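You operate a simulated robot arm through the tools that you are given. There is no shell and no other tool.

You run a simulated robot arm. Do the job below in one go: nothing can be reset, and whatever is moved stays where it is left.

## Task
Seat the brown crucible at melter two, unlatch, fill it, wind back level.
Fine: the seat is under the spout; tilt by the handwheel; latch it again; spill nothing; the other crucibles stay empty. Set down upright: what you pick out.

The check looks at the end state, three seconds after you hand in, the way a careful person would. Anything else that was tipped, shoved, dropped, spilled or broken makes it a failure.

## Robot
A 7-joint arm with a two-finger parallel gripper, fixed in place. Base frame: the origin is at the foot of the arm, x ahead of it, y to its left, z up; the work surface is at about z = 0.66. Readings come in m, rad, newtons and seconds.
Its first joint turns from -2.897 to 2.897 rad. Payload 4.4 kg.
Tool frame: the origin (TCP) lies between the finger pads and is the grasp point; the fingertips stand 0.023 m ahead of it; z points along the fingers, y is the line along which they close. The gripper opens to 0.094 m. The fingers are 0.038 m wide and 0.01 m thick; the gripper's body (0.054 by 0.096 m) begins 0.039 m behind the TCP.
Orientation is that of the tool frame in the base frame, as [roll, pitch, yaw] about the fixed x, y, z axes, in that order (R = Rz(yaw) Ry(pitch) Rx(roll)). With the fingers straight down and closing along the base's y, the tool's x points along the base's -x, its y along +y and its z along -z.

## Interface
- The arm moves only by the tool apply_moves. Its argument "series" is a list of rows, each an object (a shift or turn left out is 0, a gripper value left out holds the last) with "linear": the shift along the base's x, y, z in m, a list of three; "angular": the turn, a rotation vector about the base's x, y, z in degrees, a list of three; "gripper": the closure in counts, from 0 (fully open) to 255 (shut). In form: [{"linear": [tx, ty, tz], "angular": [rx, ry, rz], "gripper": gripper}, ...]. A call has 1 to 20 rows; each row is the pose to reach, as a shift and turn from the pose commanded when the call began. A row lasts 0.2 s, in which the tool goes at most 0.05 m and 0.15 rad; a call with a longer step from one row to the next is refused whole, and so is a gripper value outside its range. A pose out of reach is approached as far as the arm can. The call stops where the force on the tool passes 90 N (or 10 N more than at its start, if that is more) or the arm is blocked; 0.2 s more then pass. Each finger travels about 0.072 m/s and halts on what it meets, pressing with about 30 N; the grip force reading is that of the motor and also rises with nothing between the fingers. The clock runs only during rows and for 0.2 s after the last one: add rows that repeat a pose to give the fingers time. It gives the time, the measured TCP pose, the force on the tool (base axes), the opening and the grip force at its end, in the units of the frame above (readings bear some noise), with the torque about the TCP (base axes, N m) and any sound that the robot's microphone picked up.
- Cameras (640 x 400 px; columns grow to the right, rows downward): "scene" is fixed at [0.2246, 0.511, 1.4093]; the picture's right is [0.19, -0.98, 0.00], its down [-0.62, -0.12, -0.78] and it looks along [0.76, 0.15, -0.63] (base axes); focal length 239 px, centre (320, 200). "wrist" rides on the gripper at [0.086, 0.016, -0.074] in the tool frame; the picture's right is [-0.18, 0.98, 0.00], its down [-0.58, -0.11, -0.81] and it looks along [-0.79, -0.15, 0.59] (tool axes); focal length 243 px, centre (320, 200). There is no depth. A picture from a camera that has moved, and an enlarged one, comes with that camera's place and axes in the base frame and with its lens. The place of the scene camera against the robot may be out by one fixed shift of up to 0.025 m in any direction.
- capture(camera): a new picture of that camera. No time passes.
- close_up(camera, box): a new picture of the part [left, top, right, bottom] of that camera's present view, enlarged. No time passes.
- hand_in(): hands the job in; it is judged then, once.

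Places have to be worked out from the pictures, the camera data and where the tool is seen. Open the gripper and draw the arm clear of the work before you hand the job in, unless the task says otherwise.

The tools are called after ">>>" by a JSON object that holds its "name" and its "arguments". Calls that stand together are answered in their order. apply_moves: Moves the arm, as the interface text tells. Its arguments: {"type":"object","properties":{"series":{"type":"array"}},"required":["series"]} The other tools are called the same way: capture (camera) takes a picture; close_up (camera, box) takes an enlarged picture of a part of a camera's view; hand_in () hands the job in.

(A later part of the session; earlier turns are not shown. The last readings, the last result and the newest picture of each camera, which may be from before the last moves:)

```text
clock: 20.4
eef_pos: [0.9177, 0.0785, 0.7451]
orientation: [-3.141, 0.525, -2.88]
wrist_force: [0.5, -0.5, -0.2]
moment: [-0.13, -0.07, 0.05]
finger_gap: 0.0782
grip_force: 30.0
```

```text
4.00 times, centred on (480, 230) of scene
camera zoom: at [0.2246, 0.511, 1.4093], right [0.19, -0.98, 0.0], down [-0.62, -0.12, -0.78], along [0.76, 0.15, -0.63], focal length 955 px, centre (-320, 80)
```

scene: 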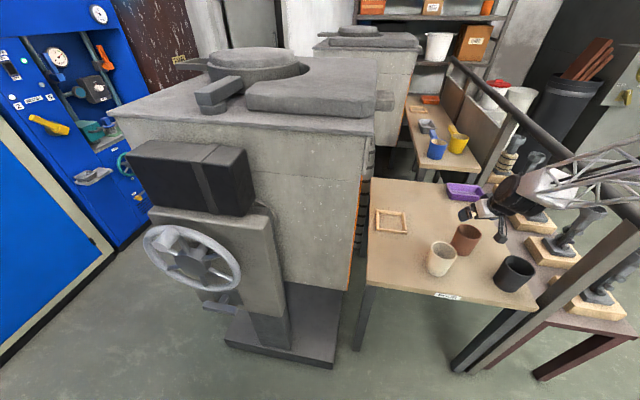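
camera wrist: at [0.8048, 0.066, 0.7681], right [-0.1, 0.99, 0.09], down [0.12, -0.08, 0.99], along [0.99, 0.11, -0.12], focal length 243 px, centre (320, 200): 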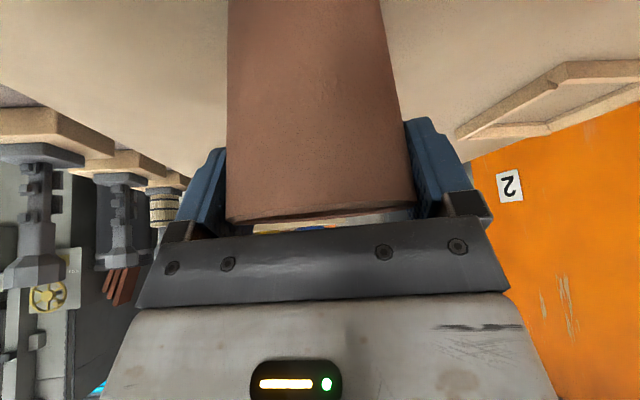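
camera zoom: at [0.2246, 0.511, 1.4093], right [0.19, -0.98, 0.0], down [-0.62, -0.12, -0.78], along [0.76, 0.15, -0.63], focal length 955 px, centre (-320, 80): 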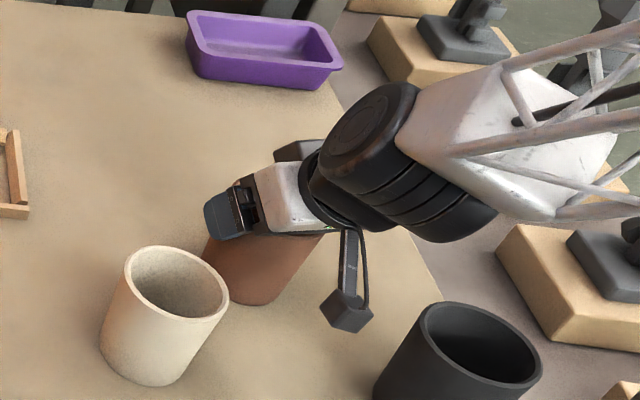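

Gripped at 0.078 m with 30 N. I lift 10 cm and look.

>>> {"name": "apply_moves", "arguments": {"series": [{"linear": [0, 0, 0.01]}, {"linear": [0, 0, 0.03]}, {"linear": [0, 0, 0.06]}, {"linear": [0, 0, 0.09]}, {"linear": [0, 0, 0.12]}]}}

>>> {"name": "capture", "arguments": {"camera": "wrist"}}

>>> {"name": "capture", "arguments": {"camera": "scene"}}

```text
clock: 21.6
eef_pos: [0.9163, 0.0788, 0.8653]
orientation: [3.139, 0.523, -2.88]
wrist_force: [-0.1, 0.2, -2.8]
moment: [0.02, -0.02, 0.02]
finger_gap: 0.0781
grip_force: 29.6
```

```text
taken
camera wrist: at [0.8036, 0.0659, 0.8877], right [-0.1, 0.99, 0.09], down [0.13, -0.08, 0.99], along [0.99, 0.11, -0.12], focal length 243 px, centre (320, 200)
```

wrist: 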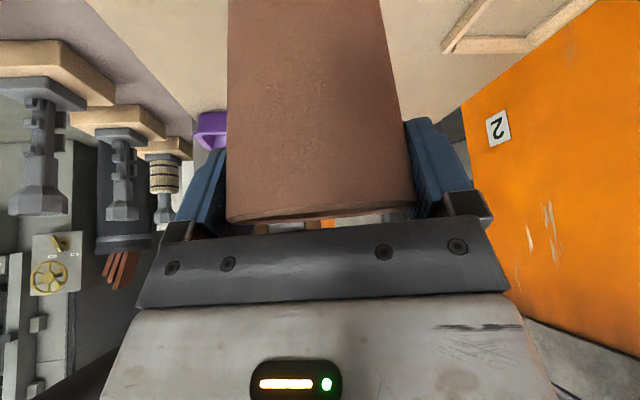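

```text
taken
```

scene: 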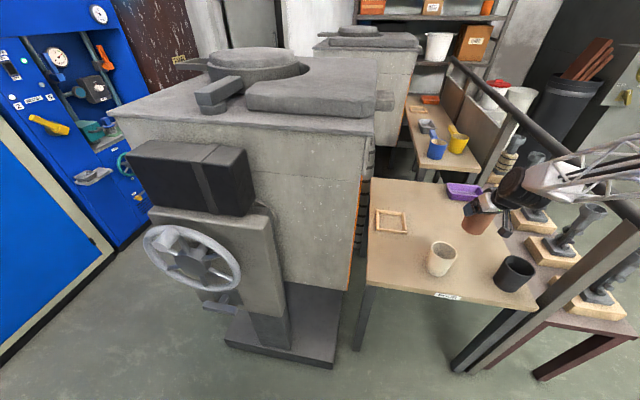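

The crucible hangs upright in the grip. I carry it over the seat frame centre (1.017, 0.340).

>>> {"name": "apply_moves", "arguments": {"series": [{"linear": [0.01, 0.02, 0]}, {"linear": [0.022, 0.055, 0]}, {"linear": [0.036, 0.09, 0]}, {"linear": [0.05, 0.13, 0]}, {"linear": [0.065, 0.17, 0]}, {"linear": [0.08, 0.205, 0]}, {"linear": [0.092, 0.24, 0]}, {"linear": [0.1, 0.261, 0]}, {"linear": [0.1, 0.261, 0]}]}}

>>> {"name": "capture", "arguments": {"camera": "wrist"}}

>>> {"name": "close_up", "arguments": {"camera": "scene", "box": [350, 150, 470, 250]}}

```text
clock: 23.6
eef_pos: [1.0159, 0.3412, 0.8655]
orientation: [-3.14, 0.523, -2.878]
wrist_force: [0.4, 0.1, -2.9]
moment: [-0.01, -0.01, -0.02]
finger_gap: 0.0781
grip_force: 29.8
```

```text
taken
camera wrist: at [0.9037, 0.3272, 0.8875], right [-0.1, 0.99, 0.09], down [0.12, -0.08, 0.99], along [0.99, 0.11, -0.12], focal length 243 px, centre (320, 200)
```

wrist: 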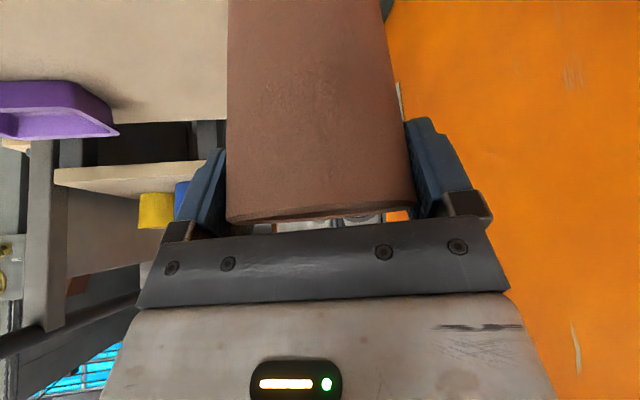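

```text
4.00 times, centred on (410, 200) of scene
camera zoom: at [0.2246, 0.511, 1.4093], right [0.19, -0.98, 0.0], down [-0.62, -0.12, -0.78], along [0.76, 0.15, -0.63], focal length 955 px, centre (-40, 200)
```

zoom: 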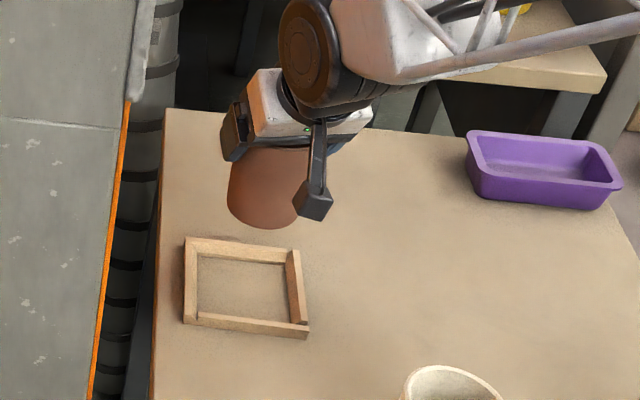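

From the scene view the crucible's base sits within ~5 mm of the frame centre. I lower it to about 2 cm above the table and check.

>>> {"name": "apply_moves", "arguments": {"series": [{"linear": [0.001, -0.002, -0.025]}, {"linear": [0.001, -0.002, -0.05]}, {"linear": [0.001, -0.002, -0.075]}, {"linear": [0.001, -0.002, -0.09]}, {"linear": [0.001, -0.002, -0.1]}]}}

>>> {"name": "capture", "arguments": {"camera": "wrist"}}

>>> {"name": "close_up", "arguments": {"camera": "scene", "box": [350, 170, 450, 260]}}

```text
clock: 24.8
eef_pos: [1.017, 0.3366, 0.7669]
orientation: [3.14, 0.525, -2.88]
wrist_force: [-0.3, -0.3, -1.8]
moment: [0.0, 0.02, -0.01]
finger_gap: 0.0782
grip_force: 30.0
```

```text
taken
camera wrist: at [0.9052, 0.3243, 0.7881], right [-0.1, 0.99, 0.09], down [0.12, -0.08, 0.99], along [0.99, 0.11, -0.12], focal length 243 px, centre (320, 200)
```

wrist: 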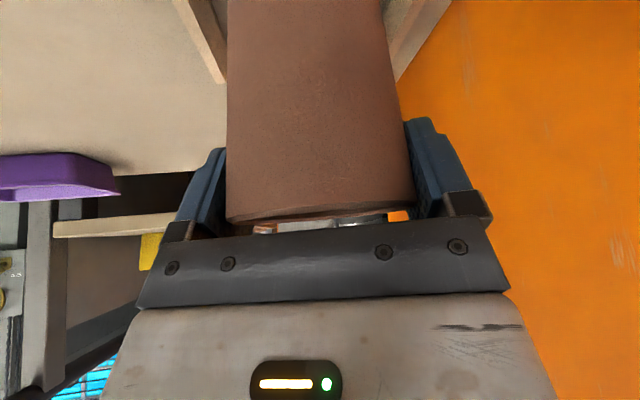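

```text
4.44 times, centred on (400, 215) of scene
camera zoom: at [0.2246, 0.511, 1.4093], right [0.19, -0.98, 0.0], down [-0.62, -0.12, -0.78], along [0.76, 0.15, -0.63], focal length 1061 px, centre (-36, 133)
```

zoom: 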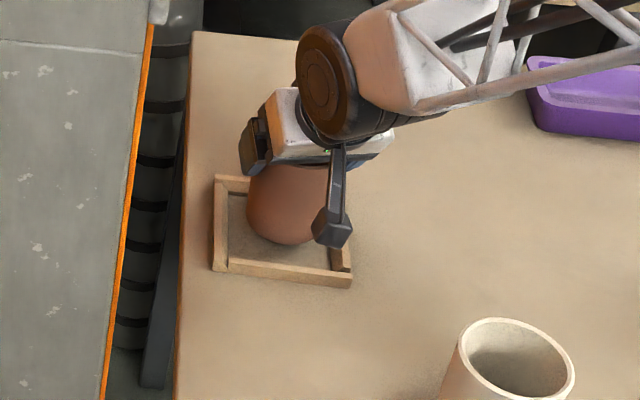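

The crucible is inside the frame's outline. I nudge 4 mm forward and lower the last 2 cm gently.

>>> {"name": "apply_moves", "arguments": {"series": [{"linear": [0.004, 0.001, -0.006]}, {"linear": [0.004, 0.001, -0.012]}, {"linear": [0.004, 0.001, -0.016]}, {"linear": [0.004, 0.001, -0.019]}]}}

>>> {"name": "close_up", "arguments": {"camera": "scene", "box": [350, 170, 450, 260]}}

```text
clock: 25.8
eef_pos: [1.021, 0.3393, 0.7469]
orientation: [3.14, 0.523, -2.881]
wrist_force: [-0.7, 0.0, -2.3]
moment: [0.0, -0.01, 0.01]
finger_gap: 0.078
grip_force: 30.6
```

```text
4.44 times, centred on (400, 215) of scene
camera zoom: at [0.2246, 0.511, 1.4093], right [0.19, -0.98, 0.0], down [-0.62, -0.12, -0.78], along [0.76, 0.15, -0.63], focal length 1061 px, centre (-36, 133)
```

zoom: 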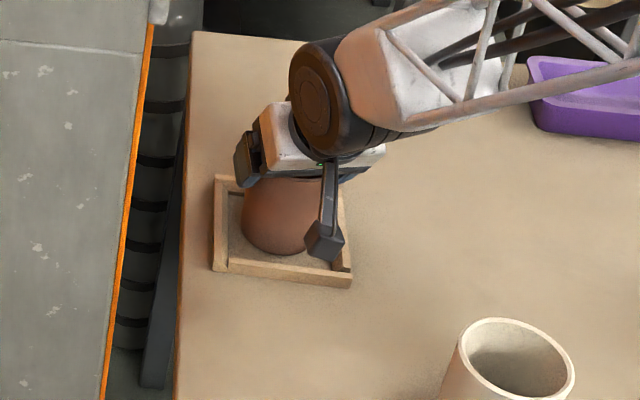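

Still carrying the weight at z = 0.747; I continue down in 1 mm steps until the load comes off.

>>> {"name": "apply_moves", "arguments": {"series": [{"linear": [0, 0, -0.001]}, {"linear": [0, 0, -0.002]}, {"linear": [0, 0, -0.003]}]}}

```text
clock: 26.6
eef_pos: [1.0219, 0.3403, 0.7459]
orientation: [3.139, 0.528, -2.879]
wrist_force: [-0.8, 1.1, 11.1]
moment: [-0.22, 0.35, 0.0]
finger_gap: 0.078
grip_force: 29.9
```

Contact felt (11 N up), so the crucible is standing on the seat. I relieve the preload slightly and open the gripper.

>>> {"name": "apply_moves", "arguments": {"series": [{"linear": [0, 0, 0.0015]}, {"linear": [0, 0, 0.0015], "gripper": 30}, {"linear": [0, 0, 0.0015], "gripper": 0}, {"linear": [0, 0, 0.0015], "gripper": 0}, {"linear": [0, 0, 0.0015], "gripper": 0}]}}

>>> {"name": "capture", "arguments": {"camera": "wrist"}}

>>> {"name": "close_up", "arguments": {"camera": "scene", "box": [350, 170, 450, 260]}}

```text
clock: 27.8
eef_pos: [1.0213, 0.3399, 0.7455]
orientation: [-3.142, 0.522, -2.88]
wrist_force: [-0.2, 0.4, 0.3]
moment: [-0.01, 0.02, -0.02]
finger_gap: 0.0939
grip_force: 0.2
```

```text
taken
camera wrist: at [0.9096, 0.3257, 0.7678], right [-0.1, 0.99, 0.09], down [0.12, -0.08, 0.99], along [0.99, 0.11, -0.12], focal length 243 px, centre (320, 200)
```

wrist: 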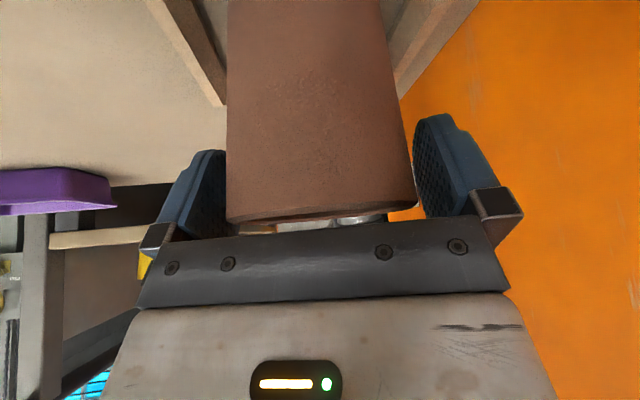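

```text
4.44 times, centred on (400, 215) of scene
camera zoom: at [0.2246, 0.511, 1.4093], right [0.19, -0.98, 0.0], down [-0.62, -0.12, -0.78], along [0.76, 0.15, -0.63], focal length 1061 px, centre (-36, 133)
```

zoom: 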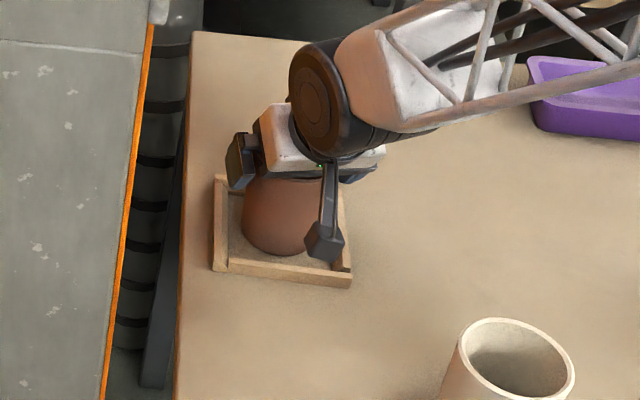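

Released, and the cup stands still. I rise straight up and back off to see it.

>>> {"name": "apply_moves", "arguments": {"series": [{"linear": [0, 0, 0.01]}, {"linear": [0, 0, 0.03]}, {"linear": [0, 0, 0.06]}, {"linear": [0, 0, 0.1]}, {"linear": [0, 0, 0.14]}, {"linear": [-0.03, -0.02, 0.17]}, {"linear": [-0.07, -0.03, 0.19]}, {"linear": [-0.11, -0.05, 0.2]}, {"linear": [-0.15, -0.06, 0.21]}, {"linear": [-0.19, -0.08, 0.22]}]}}

>>> {"name": "capture", "arguments": {"camera": "wrist"}}

>>> {"name": "close_up", "arguments": {"camera": "scene", "box": [350, 150, 470, 270]}}

>>> {"name": "capture", "arguments": {"camera": "scene"}}

```text
clock: 30.0
eef_pos: [0.8321, 0.2578, 0.966]
orientation: [3.142, 0.524, -2.88]
wrist_force: [1.1, 0.1, -0.2]
moment: [0.0, -0.02, 0.02]
finger_gap: 0.094
grip_force: 0.2
```

```text
taken
camera wrist: at [0.7196, 0.2452, 0.9876], right [-0.1, 0.99, 0.09], down [0.13, -0.08, 0.99], along [0.99, 0.11, -0.12], focal length 243 px, centre (320, 200)
```

wrist: 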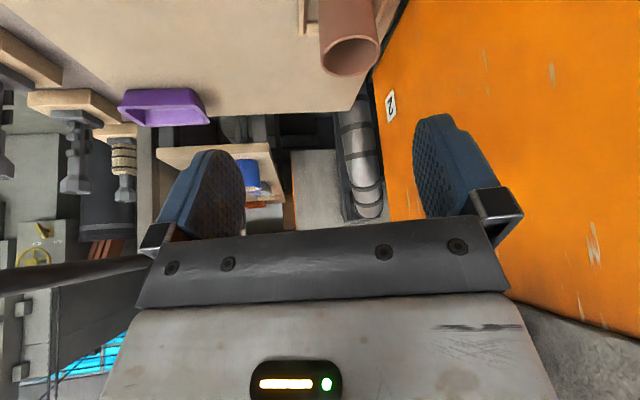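

```text
3.33 times, centred on (410, 210) of scene
camera zoom: at [0.2246, 0.511, 1.4093], right [0.19, -0.98, 0.0], down [-0.62, -0.12, -0.78], along [0.76, 0.15, -0.63], focal length 796 px, centre (20, 167)
```

zoom: 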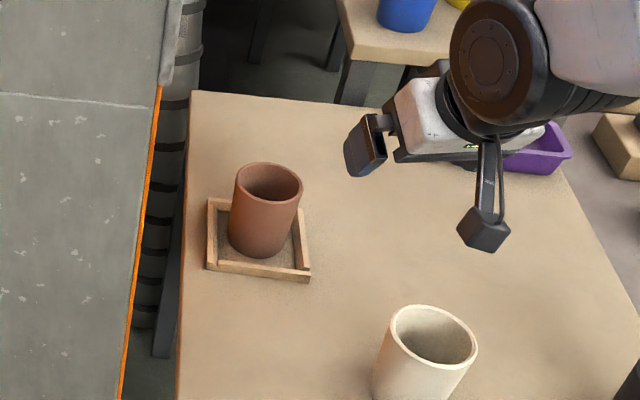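

```text
taken
```

scene: 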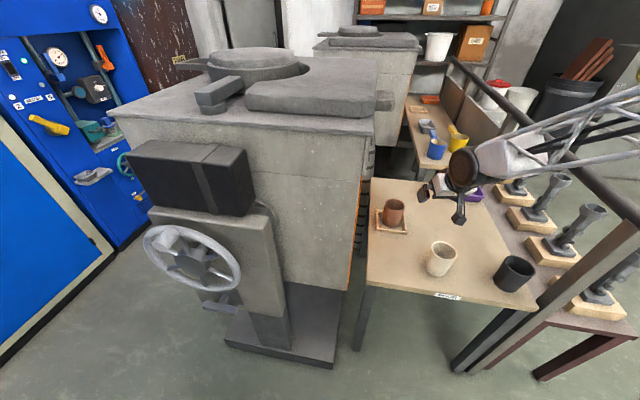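

The brown crucible stands upright inside the frame. I level the tool and check its centring from above before going to the latch.

>>> {"name": "apply_moves", "arguments": {"series": [{"linear": [-0.02, 0, 0.02], "angular": [-1.3, 4.83, 0]}, {"linear": [-0.04, 0, 0.04], "angular": [-2.6, 9.66, 0]}, {"linear": [-0.05, 0, 0.06], "angular": [-3.9, 14.5, 0]}, {"linear": [-0.05, 0, 0.08], "angular": [-5.2, 19.3, 0]}, {"linear": [-0.05, 0, 0.1], "angular": [-6.5, 24.1, 0]}, {"linear": [-0.05, 0, 0.12], "angular": [-7.76, 28.98, 0]}]}}

>>> {"name": "capture", "arguments": {"camera": "wrist"}}

>>> {"name": "close_up", "arguments": {"camera": "wrist", "box": [260, 40, 440, 200]}}

```text
clock: 31.4
eef_pos: [0.7812, 0.2594, 1.0845]
orientation: [3.141, 0.001, -2.879]
wrist_force: [-0.6, 0.0, -0.2]
moment: [0.01, -0.01, 0.04]
finger_gap: 0.094
grip_force: 0.1
```

```text
taken
camera wrist: at [0.694, 0.2526, 1.1613], right [-0.08, 1.0, 0.0], down [0.59, 0.04, 0.81], along [0.8, 0.06, -0.59], focal length 243 px, centre (320, 200)
```

wrist: 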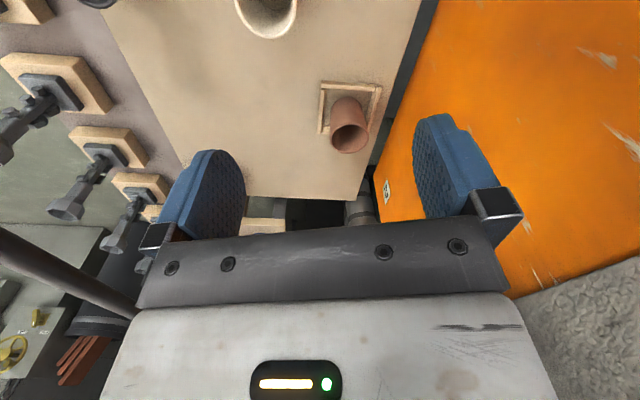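

```text
2.50 times, centred on (350, 120) of wrist
camera zoom: at [0.694, 0.2526, 1.1613], right [-0.08, 1.0, 0.0], down [0.59, 0.04, 0.81], along [0.8, 0.06, -0.59], focal length 606 px, centre (245, 400)
```

zoom: 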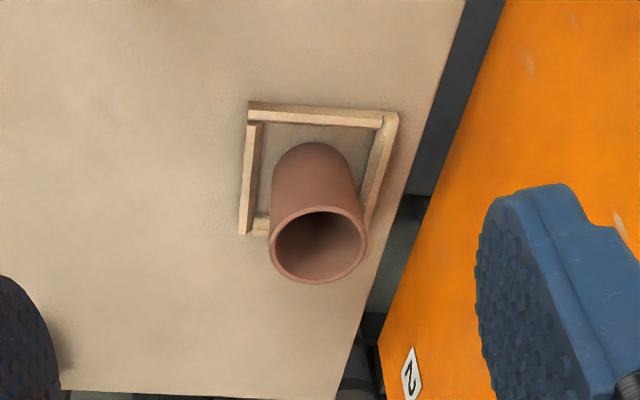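

The crucible sits at about (1.023, 0.341), well inside the frame. Now I retreat and swing left toward the latch under the handwheel for a close look.

>>> {"name": "apply_moves", "arguments": {"series": [{"linear": [-0.045, 0, 0.01], "angular": [0, 0, -3]}, {"linear": [-0.09, 0, 0.02], "angular": [0, 0, -6]}, {"linear": [-0.135, 0, 0.03], "angular": [0, 0, -9]}, {"linear": [-0.18, 0, 0.04], "angular": [0, 0, -12]}, {"linear": [-0.225, 0, 0.05], "angular": [0, 0, -15]}, {"linear": [-0.27, 0, 0.06], "angular": [0, 0, -15]}, {"linear": [-0.315, 0, 0.07], "angular": [0, 0, -15]}, {"linear": [-0.36, 0, 0.08], "angular": [0, 0, -15]}, {"linear": [-0.4, 0.02, 0.08], "angular": [0, 0, -15]}, {"linear": [-0.43, 0.055, 0.08], "angular": [0, 0, -15]}, {"linear": [-0.45, 0.095, 0.08], "angular": [0, 0, -15]}, {"linear": [-0.46, 0.14, 0.08], "angular": [0, 0, -15]}, {"linear": [-0.47, 0.185, 0.08], "angular": [0, 0, -15]}, {"linear": [-0.47, 0.23, 0.08], "angular": [0, 0, -15]}, {"linear": [-0.47, 0.275, 0.08], "angular": [0, 0, -15]}]}}

>>> {"name": "capture", "arguments": {"camera": "scene"}}

>>> {"name": "capture", "arguments": {"camera": "wrist"}}

```text
clock: 34.6
eef_pos: [0.3142, 0.5348, 1.1658]
orientation: [3.14, 0.001, 3.14]
wrist_force: [0.2, 0.2, -0.5]
moment: [-0.03, -0.02, -0.01]
finger_gap: 0.094
grip_force: 0.1
```

```text
taken
```

scene: 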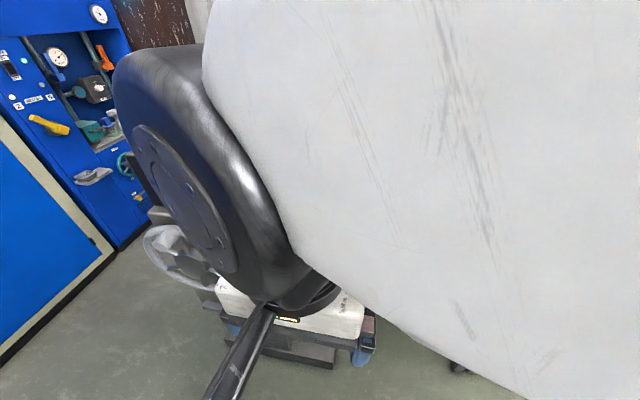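

```text
taken
camera wrist: at [0.2269, 0.5515, 1.2418], right [0.19, 0.98, 0.0], down [0.58, -0.11, 0.81], along [0.79, -0.15, -0.59], focal length 243 px, centre (320, 200)
```

wrist: 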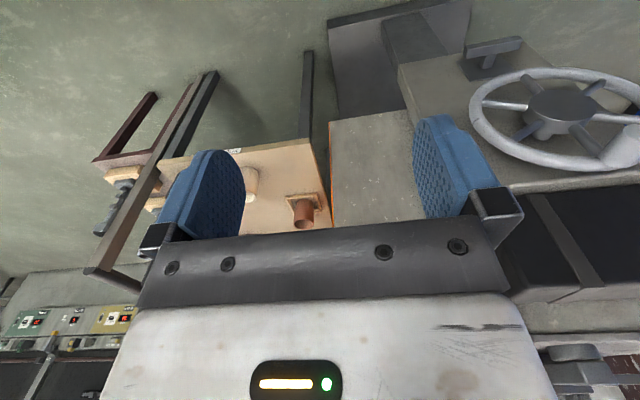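

The wheel and latch are now in good wrist view. I enlarge to measure them with this new viewpoint.

>>> {"name": "close_up", "arguments": {"camera": "wrist", "box": [440, 20, 640, 200]}}

>>> {"name": "close_up", "arguments": {"camera": "wrist", "box": [440, 20, 560, 100]}}

```text
2.22 times, centred on (540, 110) of wrist
camera zoom: at [0.2269, 0.5515, 1.2418], right [0.19, 0.98, 0.0], down [0.58, -0.11, 0.81], along [0.79, -0.15, -0.59], focal length 539 px, centre (-169, 400)
```

zoom: 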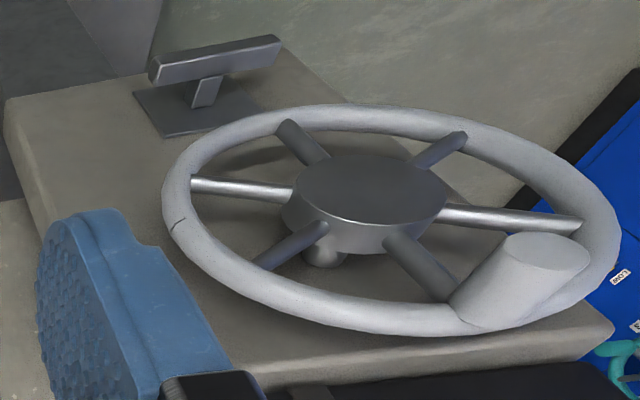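

```text
5.00 times, centred on (500, 60) of wrist
camera zoom: at [0.2269, 0.5515, 1.2418], right [0.19, 0.98, 0.0], down [0.58, -0.11, 0.81], along [0.79, -0.15, -0.59], focal length 1213 px, centre (-580, 900)
```

zoom: 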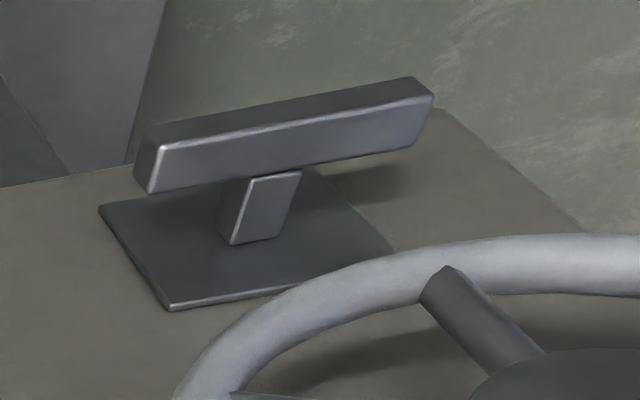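

My triangulation of wheel and latch from far views is uncertain, so I move the camera in front of them: TCP toward (0.25, 0.87, 1.0), tilting 30° forward.

>>> {"name": "apply_moves", "arguments": {"series": [{"linear": [-0.01, 0.042, -0.012]}, {"linear": [-0.02, 0.084, -0.024]}, {"linear": [-0.03, 0.126, -0.036]}, {"linear": [-0.04, 0.168, -0.05]}, {"linear": [-0.05, 0.21, -0.064]}, {"linear": [-0.06, 0.252, -0.078]}, {"linear": [-0.064, 0.294, -0.09]}, {"linear": [-0.064, 0.335, -0.1]}]}}

>>> {"name": "apply_moves", "arguments": {"series": [{"linear": [0, 0, -0.02], "angular": [0, -7, 0]}, {"linear": [0, 0, -0.04], "angular": [0, -14, 0]}, {"linear": [0, 0, -0.06], "angular": [0, -21, 0]}, {"linear": [0, 0, -0.08], "angular": [0, -28, 0]}, {"linear": [0, 0, -0.1], "angular": [0, -30, 0]}]}}

>>> {"name": "capture", "arguments": {"camera": "wrist"}}

>>> {"name": "capture", "arguments": {"camera": "scene"}}

```text
clock: 36.4
eef_pos: [0.248, 0.8686, 1.0654]
orientation: [3.141, 0.0, -3.141]
wrist_force: [1.0, -0.3, 1.3]
moment: [-0.03, 0.0, -0.03]
finger_gap: 0.0943
grip_force: 0.0
```

```text
clock: 37.6
eef_pos: [0.2481, 0.8684, 0.9642]
orientation: [3.139, 0.525, 3.141]
wrist_force: [0.0, -0.1, 1.1]
moment: [0.01, 0.01, -0.01]
finger_gap: 0.0943
grip_force: 0.1
```

```text
taken
camera wrist: at [0.1364, 0.8853, 0.9877], right [0.16, 0.98, 0.09], down [0.1, -0.11, 0.99], along [0.98, -0.15, -0.11], focal length 243 px, centre (320, 200)
```

wrist: 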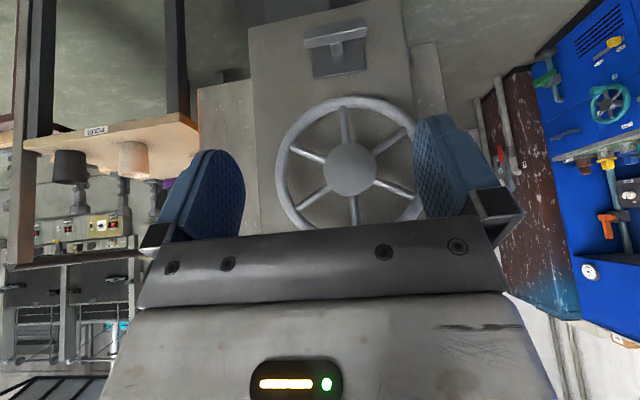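

```text
taken
```

scene: 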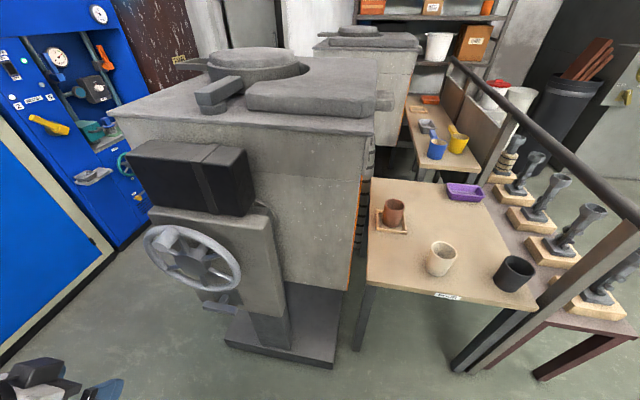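

Head-on view of wheel and latch, and the scene camera is unobstructed. I enlarge for measurements.

>>> {"name": "close_up", "arguments": {"camera": "wrist", "box": [240, 0, 440, 240]}}

>>> {"name": "close_up", "arguments": {"camera": "wrist", "box": [280, 10, 400, 90]}}

>>> {"name": "close_up", "arguments": {"camera": "scene", "box": [130, 210, 280, 320]}}

```text
1.67 times, centred on (340, 120) of wrist
camera zoom: at [0.1364, 0.8853, 0.9877], right [0.16, 0.98, 0.09], down [0.1, -0.11, 0.99], along [0.98, -0.15, -0.11], focal length 404 px, centre (287, 333)
```

zoom: 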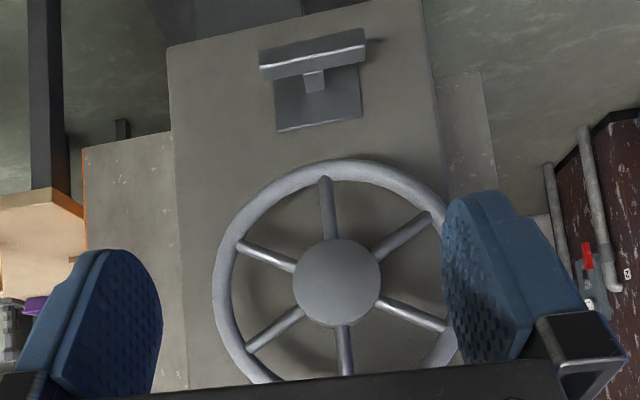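

```text
5.00 times, centred on (340, 50) of wrist
camera zoom: at [0.1364, 0.8853, 0.9877], right [0.16, 0.98, 0.09], down [0.1, -0.11, 0.99], along [0.98, -0.15, -0.11], focal length 1213 px, centre (220, 950)
```

zoom: 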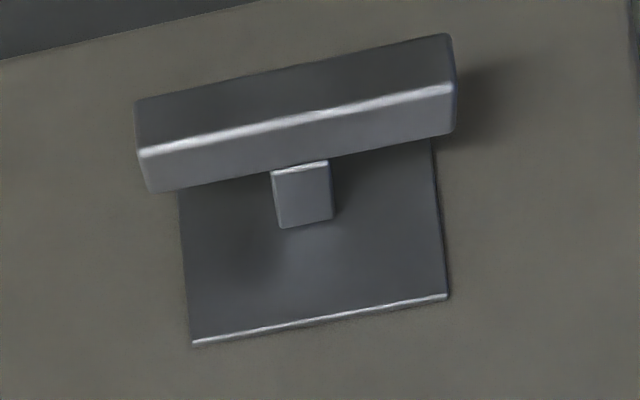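

```text
3.64 times, centred on (205, 265) of scene
camera zoom: at [0.2246, 0.511, 1.4093], right [0.19, -0.98, 0.0], down [-0.62, -0.12, -0.78], along [0.76, 0.15, -0.63], focal length 868 px, centre (738, -36)
```

zoom: 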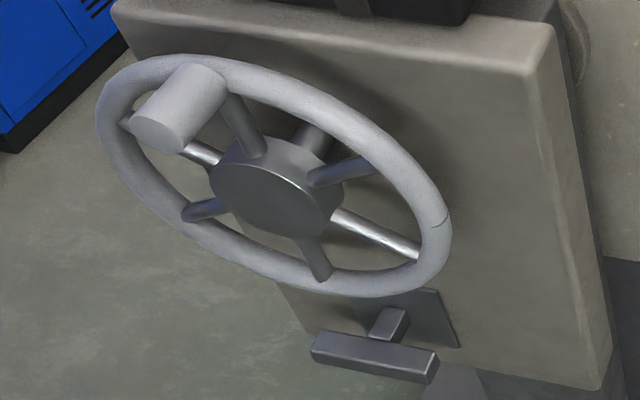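

Consistent fix: hub face (0.508, 0.880, 0.904), wheel radius about 0.11, latch bar centre about (0.53, 0.880, 0.655), 11 cm long along y. I lower the camera for a frontal look at the latch.

>>> {"name": "apply_moves", "arguments": {"series": [{"linear": [0, 0, -0.045]}, {"linear": [0, 0, -0.09]}, {"linear": [0, 0, -0.13]}, {"linear": [0, 0, -0.16]}]}}

>>> {"name": "capture", "arguments": {"camera": "wrist"}}

>>> {"name": "close_up", "arguments": {"camera": "wrist", "box": [260, 80, 400, 200]}}

```text
clock: 38.6
eef_pos: [0.2488, 0.8691, 0.805]
orientation: [3.141, 0.524, 3.14]
wrist_force: [0.2, -0.3, 0.8]
moment: [-0.03, 0.02, 0.02]
finger_gap: 0.0944
grip_force: 0.2
```

```text
taken
camera wrist: at [0.1361, 0.8861, 0.8279], right [0.16, 0.98, 0.09], down [0.1, -0.11, 0.99], along [0.98, -0.15, -0.12], focal length 243 px, centre (320, 200)
```

wrist: 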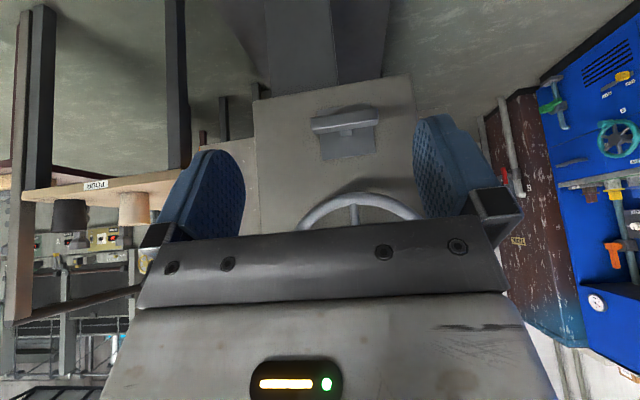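

```text
3.33 times, centred on (330, 140) of wrist
camera zoom: at [0.1361, 0.8861, 0.8279], right [0.16, 0.98, 0.09], down [0.1, -0.11, 0.99], along [0.98, -0.15, -0.12], focal length 809 px, centre (287, 400)
```

zoom: 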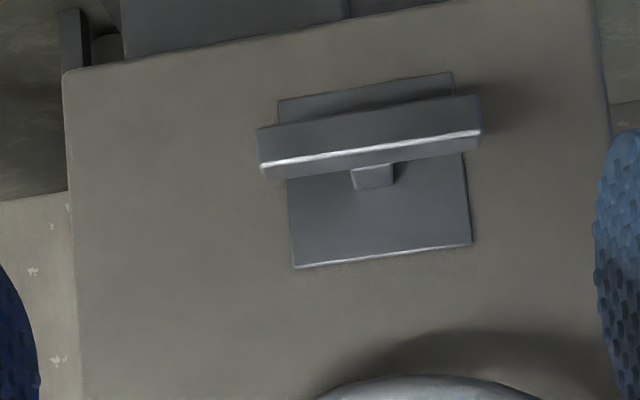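

The latch is a T-handle whose stem is centred on its plate (axis about y 0.881, z 0.656; bar front at x 0.515). I tilt the tool to horizontal in front of it to test reach.

>>> {"name": "apply_moves", "arguments": {"series": [{"linear": [0.01, 0.002, -0.005], "angular": [0, -7.5, 0]}, {"linear": [0.02, 0.004, -0.01], "angular": [0, -15, 0]}, {"linear": [0.03, 0.006, -0.015], "angular": [0, -22.5, 0]}, {"linear": [0.04, 0.008, -0.02], "angular": [0, -30, 0]}, {"linear": [0.05, 0.01, -0.025], "angular": [0, -37.5, 0]}, {"linear": [0.06, 0.012, -0.03], "angular": [0, -45, 0]}, {"linear": [0.07, 0.012, -0.035], "angular": [0, -52.5, 0]}, {"linear": [0.08, 0.012, -0.04], "angular": [0, -60, 0]}]}}

>>> {"name": "capture", "arguments": {"camera": "scene"}}

>>> {"name": "capture", "arguments": {"camera": "wrist"}}

```text
clock: 40.4
eef_pos: [0.3277, 0.8817, 0.7658]
orientation: [0.491, 1.568, 0.492]
wrist_force: [-0.5, 1.1, 0.4]
moment: [-0.03, 0.0, -0.01]
finger_gap: 0.094
grip_force: 0.1
```

```text
taken
```

scene: 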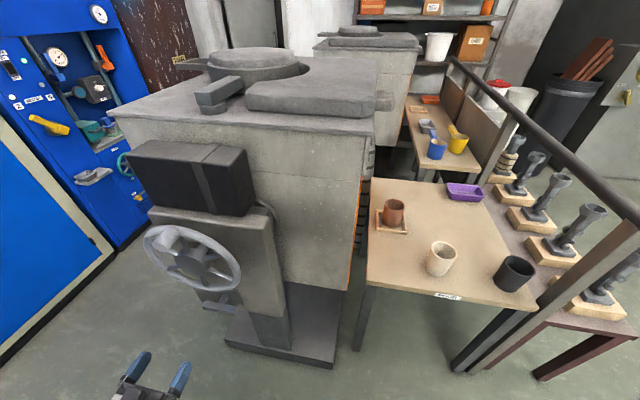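

```text
taken
camera wrist: at [0.2538, 0.8984, 0.6803], right [0.0, 0.98, 0.19], down [-0.81, -0.11, 0.58], along [0.59, -0.15, 0.79], focal length 243 px, centre (320, 200)
```

wrist: 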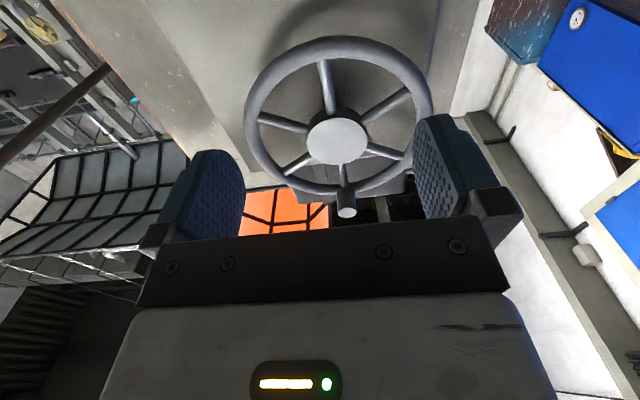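

Horizontal tool is within reach here, and the view from below shows the knob on the topmost spoke's end. I enlarge to measure knob and hub.

>>> {"name": "close_up", "arguments": {"camera": "wrist", "box": [230, 20, 440, 230]}}

```text
1.90 times, centred on (335, 125) of wrist
camera zoom: at [0.2538, 0.8984, 0.6803], right [0.0, 0.98, 0.19], down [-0.81, -0.11, 0.58], along [0.59, -0.15, 0.79], focal length 462 px, centre (291, 343)
```

zoom: 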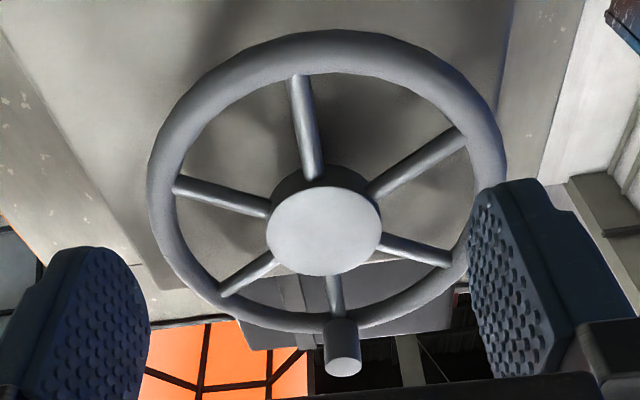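

Refined: hub face (0.514, 0.8805, 0.901), knob end (0.469, 0.882, 1.0125), i.e. at 12 o'clock on a radius of about 0.11. Now I roll the tool 90° about its axis so the fingers close vertically for the latch bar.

>>> {"name": "apply_moves", "arguments": {"series": [{"angular": [-8, 0, 0]}, {"angular": [-16, 0, 0]}, {"angular": [-24, 0, 0]}, {"angular": [-32, 0, 0]}, {"angular": [-40, 0, 0]}, {"angular": [-48, 0, 0]}, {"angular": [-56, 0, 0]}, {"angular": [-64, 0, 0]}, {"angular": [-72, 0, 0]}, {"angular": [-80, 0, 0]}, {"angular": [-88, 0, 0]}, {"angular": [-90, 0, 0]}]}}

>>> {"name": "capture", "arguments": {"camera": "wrist"}}

>>> {"name": "capture", "arguments": {"camera": "scene"}}

```text
clock: 43.0
eef_pos: [0.3266, 0.8817, 0.7655]
orientation: [-1.572, -0.001, -1.567]
wrist_force: [0.4, 0.0, 1.0]
moment: [-0.04, 0.02, -0.06]
finger_gap: 0.0941
grip_force: 0.0
```

```text
taken
camera wrist: at [0.2537, 0.7948, 0.7504], right [0.0, 0.18, -0.98], down [-0.81, 0.58, 0.11], along [0.59, 0.79, 0.15], focal length 243 px, centre (320, 200)
```

wrist: 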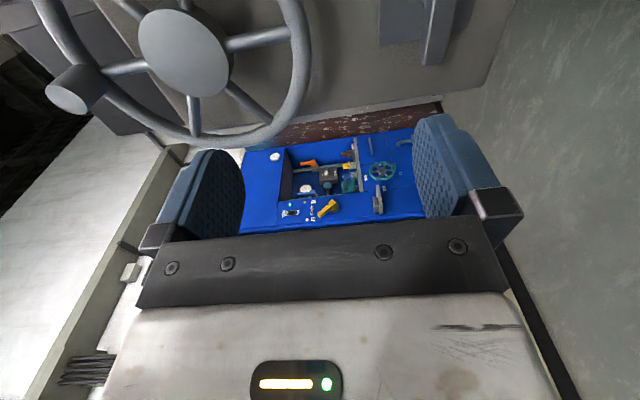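

```text
taken
```

scene: 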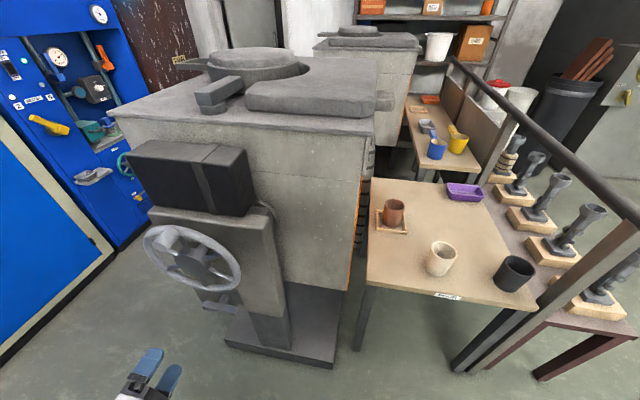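

The roll works; fingers now close vertically with the latch bar ahead-below. I move to a pre-grasp point 7–8 cm in front of the bar at z = 0.656.

>>> {"name": "apply_moves", "arguments": {"series": [{"linear": [0.02, 0, -0.03]}, {"linear": [0.04, 0, -0.06]}, {"linear": [0.06, 0, -0.09]}, {"linear": [0.09, 0, -0.1095]}, {"linear": [0.12, 0, -0.1095]}]}}

>>> {"name": "capture", "arguments": {"camera": "wrist"}}

>>> {"name": "close_up", "arguments": {"camera": "scene", "box": [130, 210, 290, 360]}}

```text
clock: 44.2
eef_pos: [0.4487, 0.8822, 0.6552]
orientation: [-1.573, 0.0, -1.569]
wrist_force: [-0.2, -0.2, 0.3]
moment: [-0.03, 0.0, -0.01]
finger_gap: 0.0941
grip_force: 0.1
```

```text
taken
camera wrist: at [0.3743, 0.795, 0.6408], right [0.0, 0.18, -0.98], down [-0.81, 0.58, 0.11], along [0.59, 0.79, 0.15], focal length 243 px, centre (320, 200)
```

wrist: 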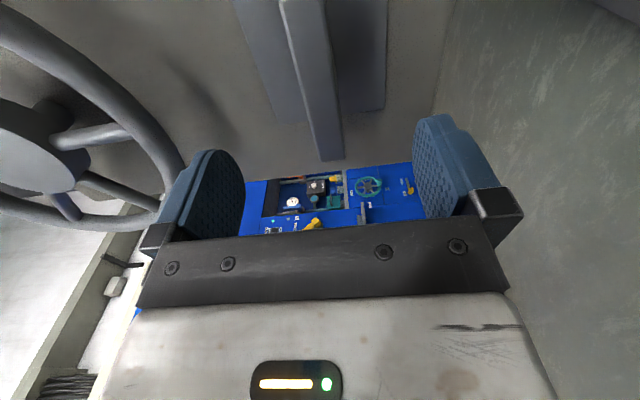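

```text
2.67 times, centred on (210, 285) of scene
camera zoom: at [0.2246, 0.511, 1.4093], right [0.19, -0.98, 0.0], down [-0.62, -0.12, -0.78], along [0.76, 0.15, -0.63], focal length 636 px, centre (613, -27)
```

zoom: 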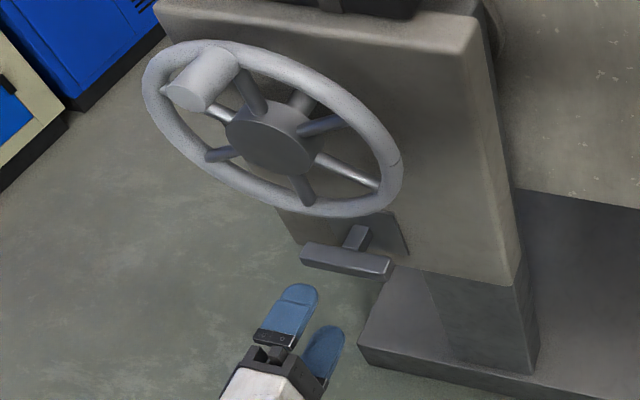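

The bar lies between the fingers' line of approach. I enlarge to check the vertical alignment before sliding onto it.

>>> {"name": "close_up", "arguments": {"camera": "wrist", "box": [220, 0, 430, 180]}}

```text
2.22 times, centred on (325, 90) of wrist
camera zoom: at [0.3743, 0.795, 0.6408], right [0.0, 0.18, -0.98], down [-0.81, 0.58, 0.11], along [0.59, 0.79, 0.15], focal length 539 px, centre (309, 444)
```

zoom: 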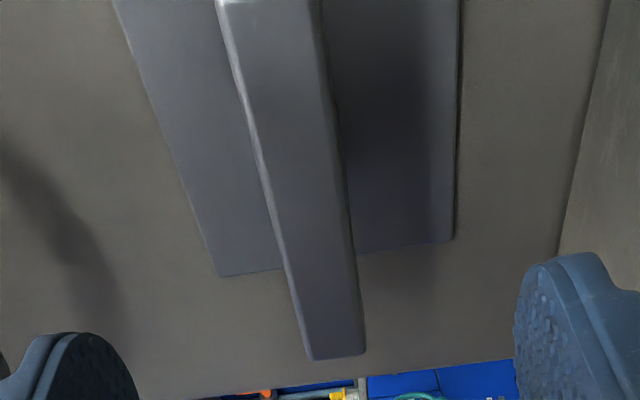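

Bar spans z 0.646–0.666 with ends at y about 0.83 and 0.93; the TCP is level with its middle. I slide forward so the fingers straddle the bar, then close.

>>> {"name": "apply_moves", "arguments": {"series": [{"linear": [0.02, -0.001, 0.0005]}, {"linear": [0.04, -0.001, 0.0005]}, {"linear": [0.06, -0.001, 0.0005]}, {"linear": [0.073, -0.001, 0.0005]}]}}

>>> {"name": "apply_moves", "arguments": {"series": [{"gripper": 120}, {"gripper": 180}, {"gripper": 255}, {"gripper": 255}, {"gripper": 255}, {"gripper": 255}]}}

>>> {"name": "capture", "arguments": {"camera": "wrist"}}

>>> {"name": "close_up", "arguments": {"camera": "scene", "box": [130, 210, 290, 360]}}

```text
clock: 45.2
eef_pos: [0.5204, 0.8808, 0.6555]
orientation: [-1.57, 0.001, -1.569]
wrist_force: [0.3, 0.0, 0.2]
moment: [-0.01, -0.02, 0.0]
finger_gap: 0.0942
grip_force: 0.0
```

```text
clock: 46.6
eef_pos: [0.521, 0.8793, 0.654]
orientation: [-1.573, -0.001, -1.569]
wrist_force: [7.5, 6.5, -23.3]
moment: [0.09, -0.38, 1.5]
finger_gap: 0.0221
grip_force: 45.3
```

```text
taken
camera wrist: at [0.4469, 0.7932, 0.6403], right [0.0, 0.18, -0.98], down [-0.81, 0.58, 0.11], along [0.59, 0.79, 0.15], focal length 243 px, centre (320, 200)
```

wrist: 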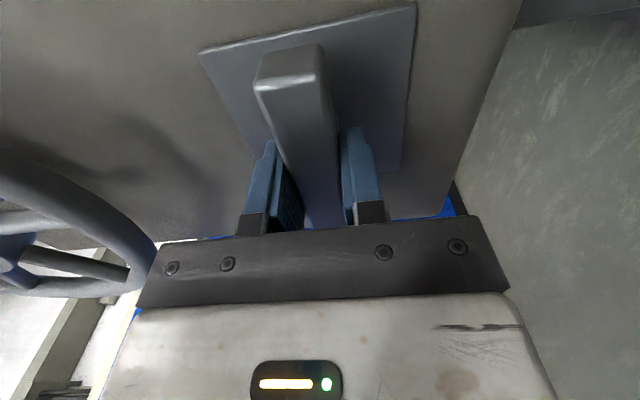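

```text
2.67 times, centred on (210, 285) of scene
camera zoom: at [0.2246, 0.511, 1.4093], right [0.19, -0.98, 0.0], down [-0.62, -0.12, -0.78], along [0.76, 0.15, -0.63], focal length 636 px, centre (613, -27)
```

zoom: 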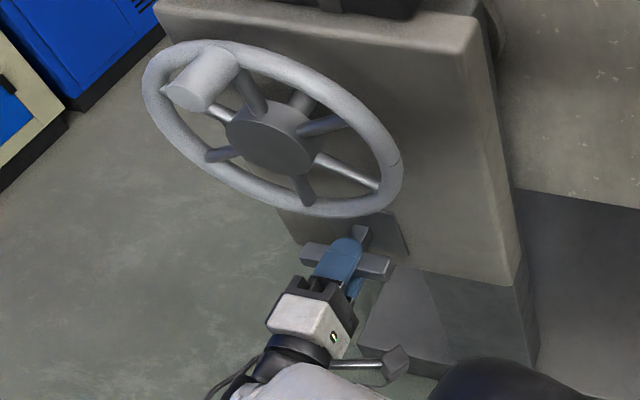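

The bar is gripped (0.022 m gap). I test gently which way it turns: a small clockwise turn (about +x) of 6° first, reading the torque.

>>> {"name": "apply_moves", "arguments": {"series": [{"linear": [0, 0, -0.0015], "angular": [2, 0, 0]}, {"linear": [0, 0, -0.0015], "angular": [4, 0, 0]}, {"linear": [0, 0, -0.0015], "angular": [6, 0, 0]}]}}

```text
clock: 47.4
eef_pos: [0.5222, 0.8789, 0.655]
orientation: [-1.57, 0.106, -1.57]
wrist_force: [-0.8, -9.0, -1.7]
moment: [-0.02, -0.13, -0.51]
finger_gap: 0.0221
grip_force: 45.2
```

It turned 6° with almost no resisting torque. I continue clockwise to 40° in steps and look.

>>> {"name": "apply_moves", "arguments": {"series": [{"angular": [4, 0, 0]}, {"angular": [8, 0, 0]}, {"angular": [12, 0, 0]}, {"angular": [16, 0, 0]}, {"angular": [20, 0, 0]}, {"angular": [24, 0, 0]}]}}

>>> {"name": "close_up", "arguments": {"camera": "scene", "box": [130, 210, 290, 360]}}

>>> {"name": "capture", "arguments": {"camera": "wrist"}}

```text
clock: 48.8
eef_pos: [0.5213, 0.8807, 0.6551]
orientation: [-1.571, 0.526, -1.57]
wrist_force: [2.7, -34.9, 9.6]
moment: [0.03, -0.46, 0.28]
finger_gap: 0.0223
grip_force: 44.8
```

```text
2.67 times, centred on (210, 285) of scene
camera zoom: at [0.2246, 0.511, 1.4093], right [0.19, -0.98, 0.0], down [-0.62, -0.12, -0.78], along [0.76, 0.15, -0.63], focal length 636 px, centre (613, -27)
```

zoom: 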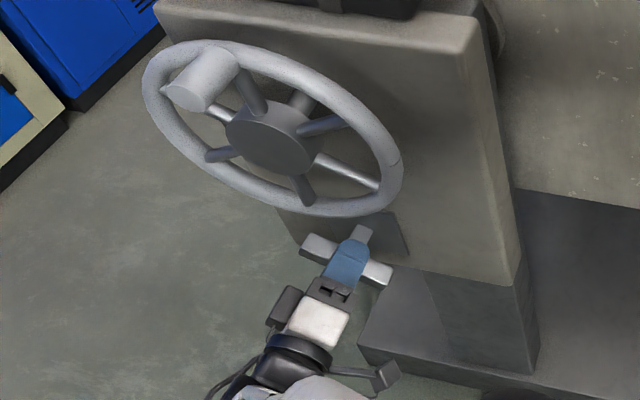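

```text
taken
camera wrist: at [0.4469, 0.8131, 0.5986], right [0.0, 0.65, -0.76], down [-0.81, 0.45, 0.39], along [0.59, 0.61, 0.53], focal length 243 px, centre (320, 200)
```

wrist: 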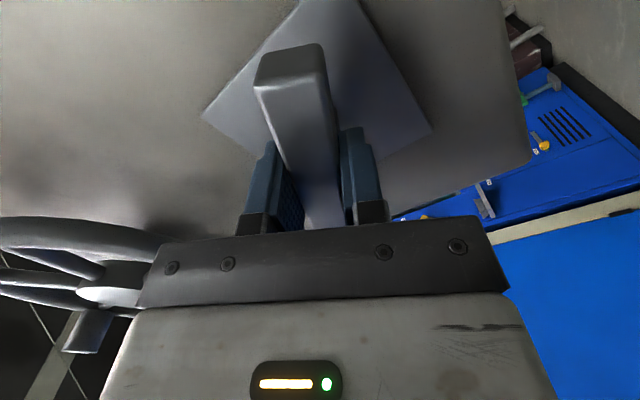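

The bar follows the gripper, with a side load that tells me the pivot is about 2 mm more to -y. I correct that and keep turning to 60°.

>>> {"name": "apply_moves", "arguments": {"series": [{"linear": [0, -0.0023, 0.0005], "angular": [5, 0, 0]}, {"linear": [0, -0.0023, 0.0005], "angular": [10, 0, 0]}, {"linear": [0, -0.0023, 0.0005], "angular": [15, 0, 0]}, {"linear": [0, -0.0023, 0.0005], "angular": [20, 0, 0]}, {"linear": [0, -0.0023, 0.0005], "angular": [25, 0, 0]}, {"linear": [0, -0.0023, 0.0005], "angular": [30, 0, 0]}]}}

```text
clock: 50.1
eef_pos: [0.5204, 0.8795, 0.6552]
orientation: [-1.571, 0.981, -1.567]
wrist_force: [10.5, 28.8, -22.1]
moment: [-0.06, -0.02, -0.56]
finger_gap: 0.0221
grip_force: 45.3
stopped in row 6: the force on the tool passed its limit at 93 N (the readings are from after the stop); the commanded pose is now the measured one
```

The force limit tripped at about 56°, which may be the latch's end stop. I look before deciding.

>>> {"name": "close_up", "arguments": {"camera": "scene", "box": [130, 210, 290, 360]}}

>>> {"name": "capture", "arguments": {"camera": "wrist"}}

>>> {"name": "apply_moves", "arguments": {"series": [{"linear": [0, 0, 0]}]}}

```text
2.67 times, centred on (210, 285) of scene
camera zoom: at [0.2246, 0.511, 1.4093], right [0.19, -0.98, 0.0], down [-0.62, -0.12, -0.78], along [0.76, 0.15, -0.63], focal length 636 px, centre (613, -27)
```

zoom: 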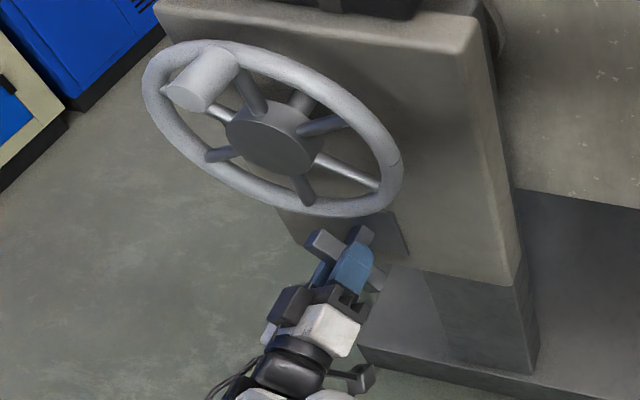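

```text
taken
camera wrist: at [0.446, 0.8451, 0.5748], right [0.0, 0.92, -0.39], down [-0.81, 0.23, 0.55], along [0.59, 0.32, 0.74], focal length 243 px, centre (320, 200)
```

wrist: 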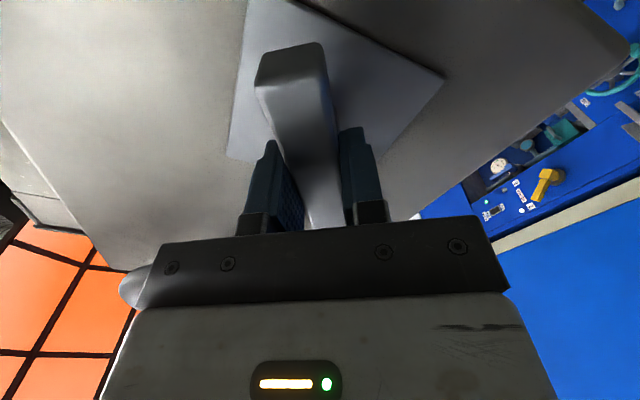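

```text
clock: 50.5
eef_pos: [0.5207, 0.8794, 0.6549]
orientation: [-1.572, 0.982, -1.567]
wrist_force: [15.0, 39.7, -28.0]
moment: [-0.03, 0.65, -0.94]
finger_gap: 0.0222
grip_force: 45.2
```

The load is purely sideways (no turning torque), so it's pivot misalignment rather than a stop. I shift back toward the pivot to relax the force.

>>> {"name": "apply_moves", "arguments": {"series": [{"linear": [-0.001, 0.0012, -0.0008]}, {"linear": [-0.001, 0.0022, -0.0015]}]}}

```text
clock: 51.1
eef_pos: [0.5198, 0.8799, 0.6541]
orientation: [-1.57, 0.983, -1.568]
wrist_force: [0.1, -36.9, 14.1]
moment: [0.04, -0.81, 0.37]
finger_gap: 0.022
grip_force: 45.3
```

I've overshot; stiffness is about 32 N/mm, so I back off a millimetre and keep turning in small steps.

>>> {"name": "apply_moves", "arguments": {"series": [{"linear": [0, -0.001, 0.0007], "angular": [2, 0, 0]}, {"linear": [0, -0.001, 0.0007], "angular": [5, 0, 0]}, {"linear": [0, -0.001, 0.0007], "angular": [8, 0, 0]}]}}

```text
clock: 51.9
eef_pos: [0.5199, 0.879, 0.6556]
orientation: [-1.569, 1.123, -1.567]
wrist_force: [20.3, -23.5, 3.1]
moment: [0.02, 0.15, -1.1]
finger_gap: 0.022
grip_force: 45.4
```

Small loads now; I correct 0.6 mm and go on turning.

>>> {"name": "apply_moves", "arguments": {"series": [{"linear": [0.0005, -0.0007, 0.0003], "angular": [3, 0, 0]}, {"linear": [0.0005, -0.0008, 0.0003], "angular": [6, 0, 0]}, {"linear": [0.0005, -0.0009, 0.0003], "angular": [9, 0, 0]}]}}

```text
clock: 52.7
eef_pos: [0.5196, 0.8792, 0.6545]
orientation: [-1.569, 1.282, -1.563]
wrist_force: [32.1, 15.3, -18.3]
moment: [-0.04, -0.31, -0.74]
finger_gap: 0.0216
grip_force: 45.2
```

At 73°; the loads are modest. I relax x by 1 mm and continue toward 90°.

>>> {"name": "apply_moves", "arguments": {"series": [{"linear": [0.001, 0.0004, 0.0], "angular": [3, 0, 0]}, {"linear": [0.001, 0.0004, 0.0], "angular": [6, 0, 0]}, {"linear": [0.001, 0.0004, 0.0], "angular": [9, 0, 0]}]}}

>>> {"name": "close_up", "arguments": {"camera": "scene", "box": [130, 210, 290, 360]}}

```text
clock: 53.5
eef_pos: [0.5204, 0.8805, 0.6557]
orientation: [-1.559, 1.438, -1.555]
wrist_force: [-7.7, -0.3, -4.7]
moment: [0.03, 0.46, -1.02]
finger_gap: 0.022
grip_force: 44.6
```

```text
2.67 times, centred on (210, 285) of scene
camera zoom: at [0.2246, 0.511, 1.4093], right [0.19, -0.98, 0.0], down [-0.62, -0.12, -0.78], along [0.76, 0.15, -0.63], focal length 636 px, centre (613, -27)
```

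zoom: 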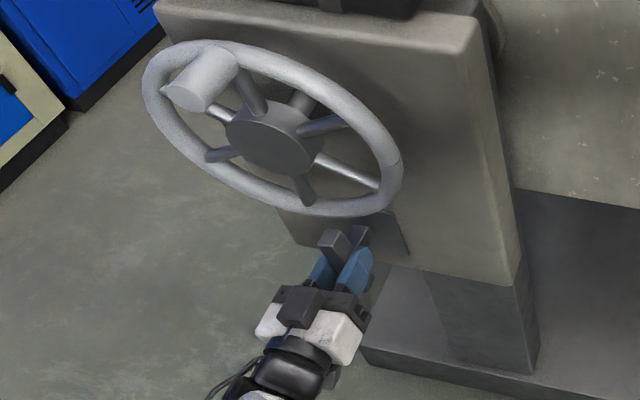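

At 82° and forces are near zero; no stop yet. I continue gently past 90°.

>>> {"name": "apply_moves", "arguments": {"series": [{"angular": [3, 0, 0]}, {"angular": [6, 0, 0]}, {"angular": [9, 0, 0]}]}}

```text
clock: 54.3
eef_pos: [0.5198, 0.8787, 0.6545]
orientation: [1.47, 1.546, 1.476]
wrist_force: [-25.2, 2.4, -0.9]
moment: [-1.86, -0.34, -0.59]
finger_gap: 0.0222
grip_force: 44.3
```

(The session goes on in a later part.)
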